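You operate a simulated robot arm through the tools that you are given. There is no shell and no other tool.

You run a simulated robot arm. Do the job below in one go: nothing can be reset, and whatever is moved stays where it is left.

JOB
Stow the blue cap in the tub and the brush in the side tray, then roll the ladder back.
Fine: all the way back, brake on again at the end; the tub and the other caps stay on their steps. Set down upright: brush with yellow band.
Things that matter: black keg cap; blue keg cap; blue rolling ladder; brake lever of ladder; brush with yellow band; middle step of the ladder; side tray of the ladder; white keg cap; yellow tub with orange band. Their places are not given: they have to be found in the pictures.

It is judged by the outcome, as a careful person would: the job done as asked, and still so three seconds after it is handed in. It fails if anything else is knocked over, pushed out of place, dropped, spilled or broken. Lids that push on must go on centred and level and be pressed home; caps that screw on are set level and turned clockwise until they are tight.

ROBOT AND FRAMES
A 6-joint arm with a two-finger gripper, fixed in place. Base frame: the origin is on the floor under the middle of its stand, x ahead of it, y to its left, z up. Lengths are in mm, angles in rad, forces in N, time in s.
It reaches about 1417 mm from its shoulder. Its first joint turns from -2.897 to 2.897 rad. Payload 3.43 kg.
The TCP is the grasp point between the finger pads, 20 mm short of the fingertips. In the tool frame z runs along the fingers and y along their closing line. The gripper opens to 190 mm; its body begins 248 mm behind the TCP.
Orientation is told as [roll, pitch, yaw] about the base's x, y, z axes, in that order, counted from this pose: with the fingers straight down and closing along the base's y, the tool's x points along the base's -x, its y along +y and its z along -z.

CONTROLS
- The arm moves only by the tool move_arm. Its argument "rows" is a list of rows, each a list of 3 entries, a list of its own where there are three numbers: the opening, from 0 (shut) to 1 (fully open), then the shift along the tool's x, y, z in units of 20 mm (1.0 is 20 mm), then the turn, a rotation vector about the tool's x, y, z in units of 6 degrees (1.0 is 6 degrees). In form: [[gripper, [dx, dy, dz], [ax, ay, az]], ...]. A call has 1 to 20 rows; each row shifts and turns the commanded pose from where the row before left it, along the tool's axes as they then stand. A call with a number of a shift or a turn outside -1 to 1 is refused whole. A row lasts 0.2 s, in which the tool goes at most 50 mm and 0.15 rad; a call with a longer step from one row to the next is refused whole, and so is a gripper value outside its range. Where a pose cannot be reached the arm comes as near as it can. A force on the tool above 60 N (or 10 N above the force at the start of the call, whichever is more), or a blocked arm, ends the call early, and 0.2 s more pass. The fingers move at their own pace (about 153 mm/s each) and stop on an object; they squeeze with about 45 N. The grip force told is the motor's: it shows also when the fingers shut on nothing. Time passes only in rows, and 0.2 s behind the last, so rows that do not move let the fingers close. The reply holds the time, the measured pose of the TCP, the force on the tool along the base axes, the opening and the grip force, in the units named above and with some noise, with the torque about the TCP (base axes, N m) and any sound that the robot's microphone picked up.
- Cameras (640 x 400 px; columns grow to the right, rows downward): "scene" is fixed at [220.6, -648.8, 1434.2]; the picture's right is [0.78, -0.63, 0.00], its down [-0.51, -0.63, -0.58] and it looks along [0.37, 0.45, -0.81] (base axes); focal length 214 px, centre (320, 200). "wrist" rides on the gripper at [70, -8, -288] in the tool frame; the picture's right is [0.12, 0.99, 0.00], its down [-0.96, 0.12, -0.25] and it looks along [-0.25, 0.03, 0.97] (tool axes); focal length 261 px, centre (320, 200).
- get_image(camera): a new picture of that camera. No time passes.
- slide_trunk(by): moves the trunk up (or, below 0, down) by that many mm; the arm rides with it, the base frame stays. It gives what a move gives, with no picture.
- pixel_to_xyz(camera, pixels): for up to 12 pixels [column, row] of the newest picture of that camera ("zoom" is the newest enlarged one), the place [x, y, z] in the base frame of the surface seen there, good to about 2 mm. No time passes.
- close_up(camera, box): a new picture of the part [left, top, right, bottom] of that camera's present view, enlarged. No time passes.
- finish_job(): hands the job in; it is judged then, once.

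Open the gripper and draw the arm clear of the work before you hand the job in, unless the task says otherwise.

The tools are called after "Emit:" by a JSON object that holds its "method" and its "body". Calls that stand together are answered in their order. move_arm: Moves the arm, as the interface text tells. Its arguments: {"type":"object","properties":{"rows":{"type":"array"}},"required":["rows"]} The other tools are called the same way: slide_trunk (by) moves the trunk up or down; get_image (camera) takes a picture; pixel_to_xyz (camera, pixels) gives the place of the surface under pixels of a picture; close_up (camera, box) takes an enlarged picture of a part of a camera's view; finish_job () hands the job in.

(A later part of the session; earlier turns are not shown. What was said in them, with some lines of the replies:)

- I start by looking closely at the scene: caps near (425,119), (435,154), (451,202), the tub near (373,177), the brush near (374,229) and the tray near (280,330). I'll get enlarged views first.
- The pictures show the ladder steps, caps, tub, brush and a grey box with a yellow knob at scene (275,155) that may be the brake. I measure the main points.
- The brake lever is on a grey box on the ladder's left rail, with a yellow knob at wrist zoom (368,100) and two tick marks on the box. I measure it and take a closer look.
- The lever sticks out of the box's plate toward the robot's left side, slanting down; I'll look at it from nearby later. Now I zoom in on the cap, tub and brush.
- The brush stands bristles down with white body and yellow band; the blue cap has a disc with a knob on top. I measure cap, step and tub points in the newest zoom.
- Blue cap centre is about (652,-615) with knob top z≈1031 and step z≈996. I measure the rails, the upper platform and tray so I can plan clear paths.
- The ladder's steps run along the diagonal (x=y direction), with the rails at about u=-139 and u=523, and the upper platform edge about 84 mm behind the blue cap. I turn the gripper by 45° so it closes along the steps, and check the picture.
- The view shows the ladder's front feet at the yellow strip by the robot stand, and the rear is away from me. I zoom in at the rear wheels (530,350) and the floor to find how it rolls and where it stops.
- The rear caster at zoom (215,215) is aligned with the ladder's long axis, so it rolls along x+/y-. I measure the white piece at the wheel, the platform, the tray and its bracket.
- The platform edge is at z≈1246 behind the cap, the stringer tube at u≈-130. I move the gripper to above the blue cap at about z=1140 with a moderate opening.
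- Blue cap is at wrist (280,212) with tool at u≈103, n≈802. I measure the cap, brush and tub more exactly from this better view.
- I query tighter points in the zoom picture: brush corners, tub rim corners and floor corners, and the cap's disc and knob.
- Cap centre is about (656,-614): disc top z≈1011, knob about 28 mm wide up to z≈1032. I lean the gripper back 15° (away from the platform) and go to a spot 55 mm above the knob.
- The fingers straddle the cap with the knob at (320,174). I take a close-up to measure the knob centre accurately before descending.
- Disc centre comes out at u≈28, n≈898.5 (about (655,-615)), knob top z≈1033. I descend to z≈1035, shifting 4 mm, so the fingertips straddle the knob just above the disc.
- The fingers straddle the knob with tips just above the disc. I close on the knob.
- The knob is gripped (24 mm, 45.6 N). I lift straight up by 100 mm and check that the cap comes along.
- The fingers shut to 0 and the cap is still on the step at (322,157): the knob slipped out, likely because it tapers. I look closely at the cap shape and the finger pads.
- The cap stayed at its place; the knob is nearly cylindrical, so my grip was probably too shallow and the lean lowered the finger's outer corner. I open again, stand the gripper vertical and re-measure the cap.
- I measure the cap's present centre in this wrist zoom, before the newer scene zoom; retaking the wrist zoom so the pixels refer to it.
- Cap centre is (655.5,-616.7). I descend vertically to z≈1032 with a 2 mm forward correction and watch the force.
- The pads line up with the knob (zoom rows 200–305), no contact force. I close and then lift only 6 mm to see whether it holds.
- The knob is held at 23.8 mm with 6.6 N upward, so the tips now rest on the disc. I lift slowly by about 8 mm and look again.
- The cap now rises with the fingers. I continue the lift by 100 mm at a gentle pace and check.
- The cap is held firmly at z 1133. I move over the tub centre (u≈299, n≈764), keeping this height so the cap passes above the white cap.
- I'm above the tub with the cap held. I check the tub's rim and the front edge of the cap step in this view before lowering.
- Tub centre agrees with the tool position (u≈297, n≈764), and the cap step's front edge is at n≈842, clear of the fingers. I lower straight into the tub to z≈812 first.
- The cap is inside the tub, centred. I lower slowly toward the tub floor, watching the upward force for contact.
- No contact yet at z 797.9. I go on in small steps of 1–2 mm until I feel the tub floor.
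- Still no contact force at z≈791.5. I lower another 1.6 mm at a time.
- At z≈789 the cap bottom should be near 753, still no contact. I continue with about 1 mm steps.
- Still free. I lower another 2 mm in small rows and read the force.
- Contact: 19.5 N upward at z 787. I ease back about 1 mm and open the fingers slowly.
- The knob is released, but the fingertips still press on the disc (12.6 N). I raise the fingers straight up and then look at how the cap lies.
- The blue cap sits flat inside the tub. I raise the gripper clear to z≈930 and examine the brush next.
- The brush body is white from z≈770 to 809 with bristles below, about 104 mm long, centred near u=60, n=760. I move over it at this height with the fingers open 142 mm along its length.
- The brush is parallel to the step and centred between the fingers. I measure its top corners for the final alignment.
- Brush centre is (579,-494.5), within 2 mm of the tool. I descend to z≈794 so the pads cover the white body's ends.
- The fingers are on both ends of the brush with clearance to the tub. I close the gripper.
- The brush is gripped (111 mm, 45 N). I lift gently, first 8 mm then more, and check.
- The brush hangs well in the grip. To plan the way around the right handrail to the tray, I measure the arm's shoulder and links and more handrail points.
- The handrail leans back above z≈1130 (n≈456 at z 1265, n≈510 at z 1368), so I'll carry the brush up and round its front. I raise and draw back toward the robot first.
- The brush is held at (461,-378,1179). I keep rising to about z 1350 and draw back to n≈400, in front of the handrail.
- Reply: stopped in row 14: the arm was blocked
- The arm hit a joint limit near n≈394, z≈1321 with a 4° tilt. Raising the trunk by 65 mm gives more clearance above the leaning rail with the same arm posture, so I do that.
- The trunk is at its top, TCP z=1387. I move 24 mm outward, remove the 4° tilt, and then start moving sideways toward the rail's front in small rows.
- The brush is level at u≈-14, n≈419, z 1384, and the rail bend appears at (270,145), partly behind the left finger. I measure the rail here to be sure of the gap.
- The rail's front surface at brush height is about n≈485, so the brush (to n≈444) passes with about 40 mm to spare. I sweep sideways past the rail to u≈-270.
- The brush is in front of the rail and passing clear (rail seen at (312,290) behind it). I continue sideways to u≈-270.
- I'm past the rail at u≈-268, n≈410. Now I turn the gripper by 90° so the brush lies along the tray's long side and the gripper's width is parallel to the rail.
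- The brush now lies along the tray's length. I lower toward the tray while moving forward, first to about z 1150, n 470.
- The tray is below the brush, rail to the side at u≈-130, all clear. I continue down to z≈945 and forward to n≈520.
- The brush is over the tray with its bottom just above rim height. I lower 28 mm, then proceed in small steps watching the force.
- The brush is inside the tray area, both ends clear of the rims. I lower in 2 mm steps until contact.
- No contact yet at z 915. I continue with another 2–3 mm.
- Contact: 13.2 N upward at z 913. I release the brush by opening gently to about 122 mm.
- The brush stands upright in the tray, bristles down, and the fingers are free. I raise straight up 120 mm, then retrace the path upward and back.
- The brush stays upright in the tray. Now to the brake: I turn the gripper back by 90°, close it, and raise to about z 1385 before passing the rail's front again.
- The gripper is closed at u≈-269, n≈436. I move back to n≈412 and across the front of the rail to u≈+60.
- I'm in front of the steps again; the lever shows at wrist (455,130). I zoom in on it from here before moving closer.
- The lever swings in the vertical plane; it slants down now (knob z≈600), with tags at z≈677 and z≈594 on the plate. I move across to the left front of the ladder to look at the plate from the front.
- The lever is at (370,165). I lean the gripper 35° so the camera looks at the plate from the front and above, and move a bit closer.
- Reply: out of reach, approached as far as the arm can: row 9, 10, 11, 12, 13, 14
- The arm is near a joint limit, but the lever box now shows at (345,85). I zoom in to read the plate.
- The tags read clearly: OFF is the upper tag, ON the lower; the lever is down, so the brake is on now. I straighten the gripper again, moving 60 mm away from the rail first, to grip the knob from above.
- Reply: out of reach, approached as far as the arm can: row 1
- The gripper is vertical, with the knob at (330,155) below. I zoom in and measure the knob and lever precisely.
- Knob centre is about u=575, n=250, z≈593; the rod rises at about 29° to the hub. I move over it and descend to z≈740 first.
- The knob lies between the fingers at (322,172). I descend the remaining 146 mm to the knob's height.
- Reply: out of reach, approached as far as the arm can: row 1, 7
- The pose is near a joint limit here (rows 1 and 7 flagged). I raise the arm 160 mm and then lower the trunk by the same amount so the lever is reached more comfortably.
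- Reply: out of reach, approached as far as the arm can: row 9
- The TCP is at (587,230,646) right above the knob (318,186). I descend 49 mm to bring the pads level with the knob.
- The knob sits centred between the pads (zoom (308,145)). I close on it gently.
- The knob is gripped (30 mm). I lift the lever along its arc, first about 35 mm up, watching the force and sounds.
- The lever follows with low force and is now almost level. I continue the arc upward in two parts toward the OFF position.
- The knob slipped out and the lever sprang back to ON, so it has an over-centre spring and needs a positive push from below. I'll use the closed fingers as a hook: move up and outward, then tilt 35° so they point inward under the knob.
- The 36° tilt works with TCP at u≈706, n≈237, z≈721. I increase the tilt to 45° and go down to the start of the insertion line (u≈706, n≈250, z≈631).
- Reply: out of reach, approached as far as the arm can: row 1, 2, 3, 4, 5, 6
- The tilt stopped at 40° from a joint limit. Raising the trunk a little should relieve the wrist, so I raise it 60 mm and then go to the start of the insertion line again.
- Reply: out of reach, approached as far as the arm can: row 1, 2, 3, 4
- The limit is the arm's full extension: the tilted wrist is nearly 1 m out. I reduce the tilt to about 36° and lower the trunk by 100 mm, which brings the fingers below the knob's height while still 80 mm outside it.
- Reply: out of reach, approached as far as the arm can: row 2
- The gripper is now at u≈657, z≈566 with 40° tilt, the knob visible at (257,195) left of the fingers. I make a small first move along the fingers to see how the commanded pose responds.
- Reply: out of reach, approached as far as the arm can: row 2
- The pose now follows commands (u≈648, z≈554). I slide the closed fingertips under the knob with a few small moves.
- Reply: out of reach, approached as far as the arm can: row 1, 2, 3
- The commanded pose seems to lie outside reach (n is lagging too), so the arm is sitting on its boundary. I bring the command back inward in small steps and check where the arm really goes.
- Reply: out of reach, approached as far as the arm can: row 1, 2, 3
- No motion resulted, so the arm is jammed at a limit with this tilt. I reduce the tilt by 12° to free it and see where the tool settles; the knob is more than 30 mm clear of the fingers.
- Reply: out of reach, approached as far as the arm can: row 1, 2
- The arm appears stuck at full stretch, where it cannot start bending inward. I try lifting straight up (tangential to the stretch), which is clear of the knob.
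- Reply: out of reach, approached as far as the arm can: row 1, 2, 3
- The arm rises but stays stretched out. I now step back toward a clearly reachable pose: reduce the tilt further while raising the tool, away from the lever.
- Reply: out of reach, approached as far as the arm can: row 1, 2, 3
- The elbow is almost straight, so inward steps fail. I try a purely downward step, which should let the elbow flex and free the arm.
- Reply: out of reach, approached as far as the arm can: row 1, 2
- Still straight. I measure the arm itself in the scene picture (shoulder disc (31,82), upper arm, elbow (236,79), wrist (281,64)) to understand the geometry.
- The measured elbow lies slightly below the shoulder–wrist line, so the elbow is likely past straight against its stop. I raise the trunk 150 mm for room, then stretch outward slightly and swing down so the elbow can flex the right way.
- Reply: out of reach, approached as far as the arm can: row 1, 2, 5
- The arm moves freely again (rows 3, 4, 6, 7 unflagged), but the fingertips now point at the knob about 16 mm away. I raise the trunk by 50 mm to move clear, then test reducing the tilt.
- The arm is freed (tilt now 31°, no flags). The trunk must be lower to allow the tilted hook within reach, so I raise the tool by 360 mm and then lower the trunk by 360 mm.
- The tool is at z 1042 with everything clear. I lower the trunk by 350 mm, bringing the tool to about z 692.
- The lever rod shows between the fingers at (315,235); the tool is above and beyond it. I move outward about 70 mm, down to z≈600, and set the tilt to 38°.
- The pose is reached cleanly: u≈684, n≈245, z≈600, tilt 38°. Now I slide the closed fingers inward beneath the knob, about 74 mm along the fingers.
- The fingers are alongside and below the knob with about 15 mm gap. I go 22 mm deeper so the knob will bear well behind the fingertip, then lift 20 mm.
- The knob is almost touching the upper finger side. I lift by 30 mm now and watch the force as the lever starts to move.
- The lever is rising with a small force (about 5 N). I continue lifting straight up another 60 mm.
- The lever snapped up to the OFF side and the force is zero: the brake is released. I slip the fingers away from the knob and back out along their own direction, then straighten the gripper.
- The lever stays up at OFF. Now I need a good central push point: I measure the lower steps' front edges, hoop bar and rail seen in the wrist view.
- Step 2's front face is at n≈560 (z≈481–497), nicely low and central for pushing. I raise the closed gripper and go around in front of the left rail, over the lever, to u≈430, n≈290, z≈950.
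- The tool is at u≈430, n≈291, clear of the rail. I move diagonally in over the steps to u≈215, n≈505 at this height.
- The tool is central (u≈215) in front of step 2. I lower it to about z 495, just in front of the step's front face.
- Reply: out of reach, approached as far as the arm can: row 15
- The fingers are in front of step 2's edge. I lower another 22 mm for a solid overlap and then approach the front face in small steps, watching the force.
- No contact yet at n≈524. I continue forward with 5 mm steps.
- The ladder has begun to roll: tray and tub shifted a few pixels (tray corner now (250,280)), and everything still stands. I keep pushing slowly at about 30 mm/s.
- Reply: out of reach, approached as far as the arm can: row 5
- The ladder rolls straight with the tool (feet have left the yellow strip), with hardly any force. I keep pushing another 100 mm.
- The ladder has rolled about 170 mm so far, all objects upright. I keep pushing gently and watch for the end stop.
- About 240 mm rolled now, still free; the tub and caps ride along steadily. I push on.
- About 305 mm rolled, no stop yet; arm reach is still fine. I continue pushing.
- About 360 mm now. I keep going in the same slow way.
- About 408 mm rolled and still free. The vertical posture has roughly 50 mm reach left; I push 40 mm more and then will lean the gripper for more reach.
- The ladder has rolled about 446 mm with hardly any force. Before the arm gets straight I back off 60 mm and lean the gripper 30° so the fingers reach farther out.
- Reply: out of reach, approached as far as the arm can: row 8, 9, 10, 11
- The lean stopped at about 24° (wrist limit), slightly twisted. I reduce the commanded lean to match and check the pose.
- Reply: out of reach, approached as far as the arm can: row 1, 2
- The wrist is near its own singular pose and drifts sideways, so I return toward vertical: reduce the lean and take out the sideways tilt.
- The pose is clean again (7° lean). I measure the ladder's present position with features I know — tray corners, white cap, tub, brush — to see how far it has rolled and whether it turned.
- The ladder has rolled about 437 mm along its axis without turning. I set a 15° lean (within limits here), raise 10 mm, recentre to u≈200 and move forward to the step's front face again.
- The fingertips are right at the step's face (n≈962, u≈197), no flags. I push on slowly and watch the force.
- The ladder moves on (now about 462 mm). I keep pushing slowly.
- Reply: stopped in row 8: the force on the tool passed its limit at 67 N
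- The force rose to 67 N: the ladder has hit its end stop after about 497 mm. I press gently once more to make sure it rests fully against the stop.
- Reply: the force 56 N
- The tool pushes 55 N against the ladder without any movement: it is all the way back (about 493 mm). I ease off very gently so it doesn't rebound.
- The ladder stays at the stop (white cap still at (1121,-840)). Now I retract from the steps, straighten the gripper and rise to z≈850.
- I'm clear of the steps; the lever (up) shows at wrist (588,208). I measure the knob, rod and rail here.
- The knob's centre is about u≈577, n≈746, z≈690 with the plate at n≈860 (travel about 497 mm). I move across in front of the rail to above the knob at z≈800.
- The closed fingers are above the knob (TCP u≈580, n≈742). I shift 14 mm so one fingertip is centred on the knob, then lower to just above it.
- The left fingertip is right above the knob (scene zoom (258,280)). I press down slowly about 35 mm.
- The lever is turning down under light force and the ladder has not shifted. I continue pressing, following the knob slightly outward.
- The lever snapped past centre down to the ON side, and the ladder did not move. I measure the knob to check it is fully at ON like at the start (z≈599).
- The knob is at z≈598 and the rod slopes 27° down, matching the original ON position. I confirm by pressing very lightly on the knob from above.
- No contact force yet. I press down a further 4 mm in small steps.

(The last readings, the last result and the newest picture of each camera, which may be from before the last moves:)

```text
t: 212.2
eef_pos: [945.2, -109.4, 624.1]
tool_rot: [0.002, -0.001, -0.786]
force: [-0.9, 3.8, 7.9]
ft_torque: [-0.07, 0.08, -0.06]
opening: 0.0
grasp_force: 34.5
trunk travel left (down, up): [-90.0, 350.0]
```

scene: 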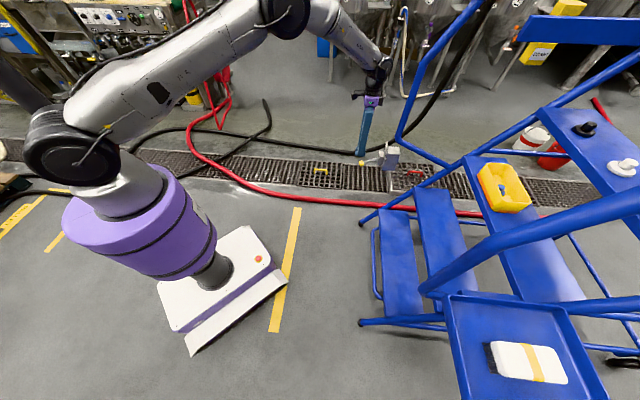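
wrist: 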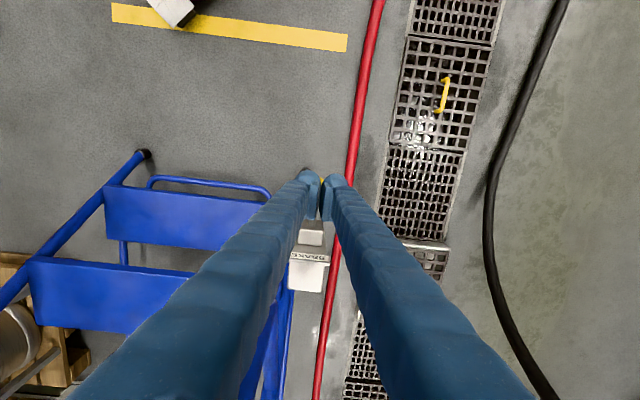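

The knob is solid at TCP z≈624 (top ≈605), so the lever is fully down at ON. I lift off and draw the arm back clear of the ladder.

Emit:
{"method": "move_arm", "body": {"rows": [[0, [0, 0, -0.2], [0, 0, 0]], [0, [0, 0, -0.5], [0, 0, 0]], [0, [0, 0, -1], [0, 0, 0]], [0, [0, 0, -1], [0, 0, 0]], [0, [0.5, 0, -1], [0, 0, 0]], [0, [0.9, 0, -1], [0, 0, 0]], [0, [1, 0, -1], [0, 0, 0]], [0, [1, 0, -1], [0, 0, 0]], [0, [1, 0, -1], [0, 0, 0]], [0.2, [1, 0, -1], [0, 0, 0]], [0.3, [1, 0, -1], [0, 0, 0]], [0.3, [1, 0, -1], [0, 0, 0]], [0.3, [1, 0, -1], [0, 0, 0]], [0.3, [1, 0, -1], [0, 0, 0]], [0.3, [1, 0, -0.5], [0, 0, 0]], [0.3, [0, 0, 0], [0, 0, 0]]]}}

Emit:
{"method": "get_image", "body": {"camera": "scene"}}

Emit:
{"method": "get_image", "body": {"camera": "wrist"}}

Emit:
{"method": "pixel_to_xyz", "body": {"camera": "scene", "pixels": [[623, 164], [584, 128], [443, 303], [521, 345], [361, 163]]}}

```text
t: 215.6
eef_pos: [798.4, 39.7, 889.9]
tool_rot: [-0.002, 0.0, -0.784]
force: [-0.5, -0.2, 0.5]
ft_torque: [-0.06, -0.02, 0.02]
opening: 57.2
grasp_force: 0.2
trunk travel left (down, up): [-90.0, 350.0]
```

```text
taken
```

scene: 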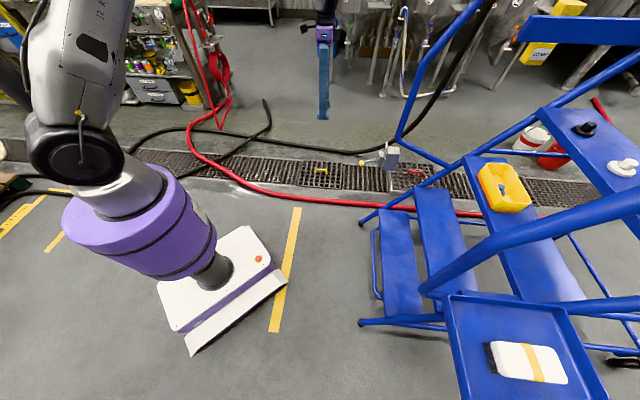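

```text
taken
```

wrist: 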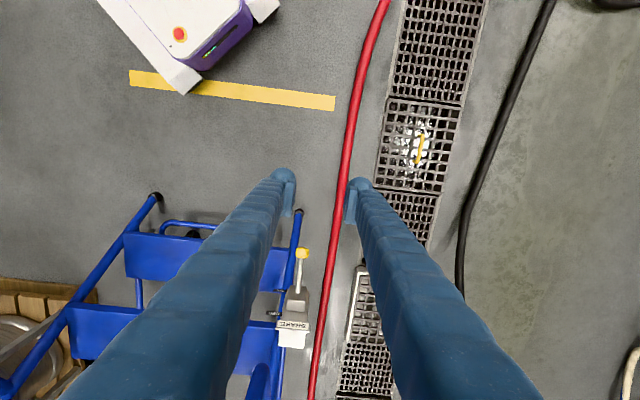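

```text
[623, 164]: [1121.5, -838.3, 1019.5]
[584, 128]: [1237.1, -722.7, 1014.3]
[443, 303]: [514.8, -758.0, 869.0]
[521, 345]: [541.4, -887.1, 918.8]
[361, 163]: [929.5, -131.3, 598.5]
```

Everything looks in place: lever down, ladder at the stop, arm clear. I zoom in to check the tub's contents, the caps, the brush and the lever one last time.

Emit:
{"method": "close_up", "body": {"camera": "scene", "box": [460, 140, 560, 230]}}

Emit:
{"method": "close_up", "body": {"camera": "scene", "box": [430, 280, 600, 400]}}

Emit:
{"method": "close_up", "body": {"camera": "scene", "box": [540, 100, 640, 200]}}

Emit:
{"method": "close_up", "body": {"camera": "wrist", "box": [260, 230, 340, 360]}}

```text
4.44 times, centred on (510, 185) of scene
```

zoom: 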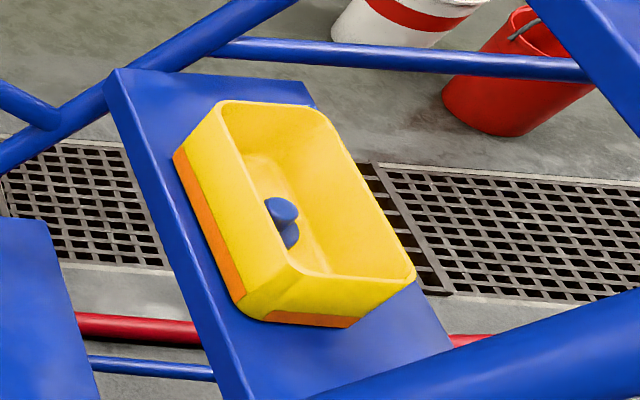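

```text
3.33 times, centred on (515, 340) of scene
```

zoom: 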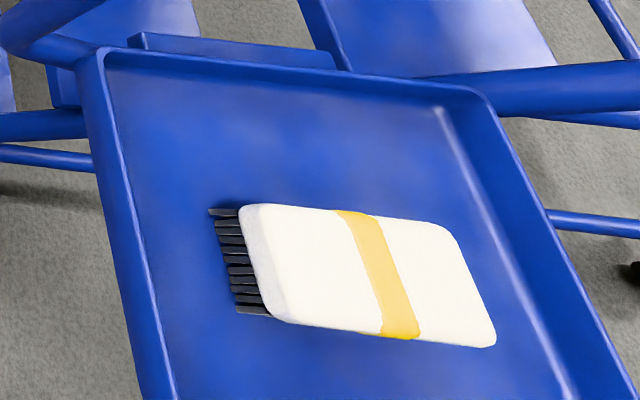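

```text
4.00 times, centred on (590, 150) of scene
```

zoom: 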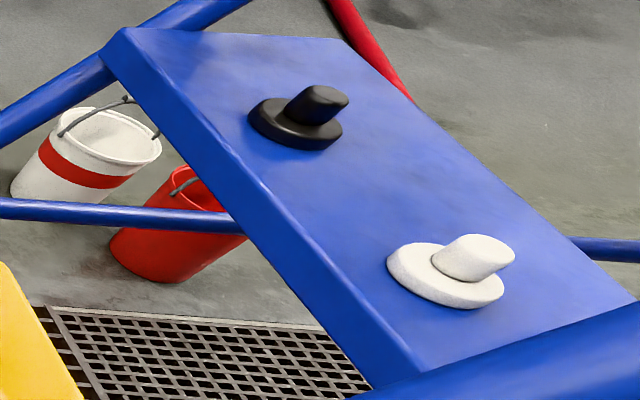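

```text
3.08 times, centred on (300, 295) of wrist
```

zoom: 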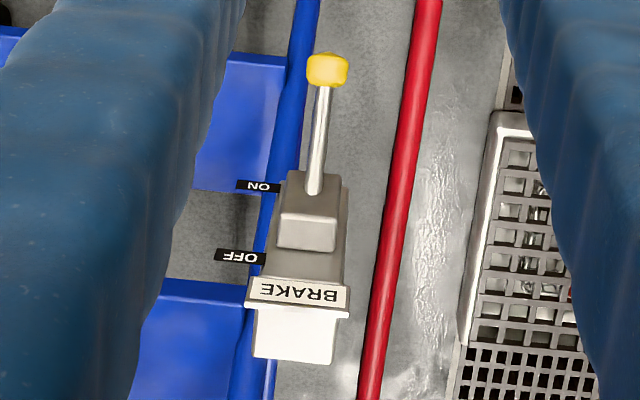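

The cap is in the tub, the other caps and tub are in place, and the lever points at ON. I check that the brush's top is level by measuring several points on it and the tray floor.

Emit:
{"method": "pixel_to_xyz", "body": {"camera": "scene", "pixels": [[500, 350], [505, 370], [525, 350], [528, 375], [545, 355], [555, 378], [480, 320], [530, 325], [575, 390], [485, 380], [500, 190], [503, 183]]}}

```text
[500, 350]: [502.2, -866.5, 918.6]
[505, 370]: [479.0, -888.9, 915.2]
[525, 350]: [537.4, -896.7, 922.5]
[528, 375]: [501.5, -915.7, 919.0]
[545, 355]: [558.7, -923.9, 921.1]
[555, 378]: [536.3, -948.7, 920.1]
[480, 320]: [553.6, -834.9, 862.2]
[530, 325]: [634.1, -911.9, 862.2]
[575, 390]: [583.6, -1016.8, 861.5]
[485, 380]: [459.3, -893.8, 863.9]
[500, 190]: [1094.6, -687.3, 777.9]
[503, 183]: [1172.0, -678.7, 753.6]
```

The brush's top is level (z≈915–922 everywhere, tray floor 862), so it stands upright. I open the gripper fully and draw the arm a bit further back before handing in.

Emit:
{"method": "move_arm", "body": {"rows": [[0.6, [0.8, 0, -0.8], [0, 0, 0]], [0.8, [0.8, 0, -0.8], [0, 0, 0]], [1, [0.8, 0, -0.8], [0, 0, 0]], [1, [0.8, 0, -0.8], [0, 0, 0]], [1, [0.8, 0, -0.8], [0, 0, 0]], [1, [0.5, 0, -0.5], [0, 0, 0]], [1, [0, 0, 0], [0, 0, 0]]]}}

Emit:
{"method": "get_image", "body": {"camera": "scene"}}

Emit:
{"method": "pixel_to_xyz", "body": {"camera": "scene", "pixels": [[623, 164], [584, 128], [521, 345], [361, 163]]}}

```text
t: 217.2
eef_pos: [735.5, 103.5, 979.1]
tool_rot: [-0.002, 0.002, -0.786]
force: [0.4, 1.1, -0.2]
ft_torque: [-0.04, -0.03, -0.03]
opening: 190.0
grasp_force: 0.1
trunk travel left (down, up): [-90.0, 350.0]
```

```text
taken
```

scene: 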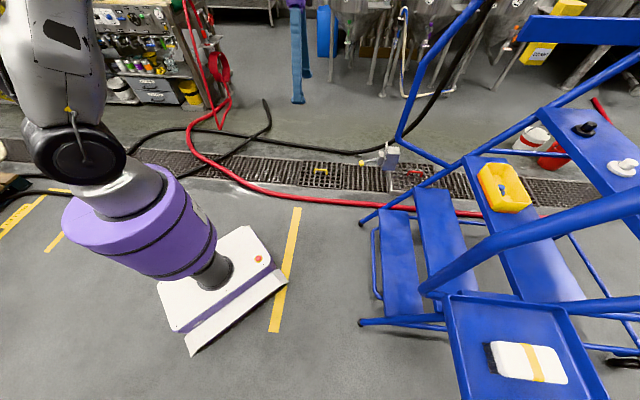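

```text
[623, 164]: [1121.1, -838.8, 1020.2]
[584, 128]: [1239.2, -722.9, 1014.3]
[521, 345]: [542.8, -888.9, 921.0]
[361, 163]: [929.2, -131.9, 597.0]
```

The ladder is steady at its stop with the brake lever down at ON, the blue cap is in the tub, the brush is upright in the tray, and the gripper is open and clear. I hand the job in.

Emit:
{"method": "finish_job", "body": {}}

```text
The job is handed in.
```

The job is done and handed in: the blue cap is in the tub, the brush is in the side tray, and the ladder is rolled all the way back with the brake on.

- **Blue cap:** it sits flat on the floor of the yellow tub. My first grip slipped off its knob before it left the step, so I regripped it; nothing was dropped.
- **Brush:** it stands upright, bristles down. Its top measured level apart from a few millimetres at the rounded near end.
- **Ladder:** it rolled about 495 mm until it met a firm stop. I pressed about 55 N against the stop and it didn't move.
- **Brake:** the knob slipped out of the gripper on my first try at releasing it, so I lifted the lever from below instead. At the end I pushed it back down to ON, and its height and slope match where it started.
- **Other items:** the tub and the black and white caps stayed on their steps throughout.

The gripper is open and the arm is drawn back from the ladder. The last measurements, taken just before handing in, showed no movement of the ladder, caps, brush or lever.
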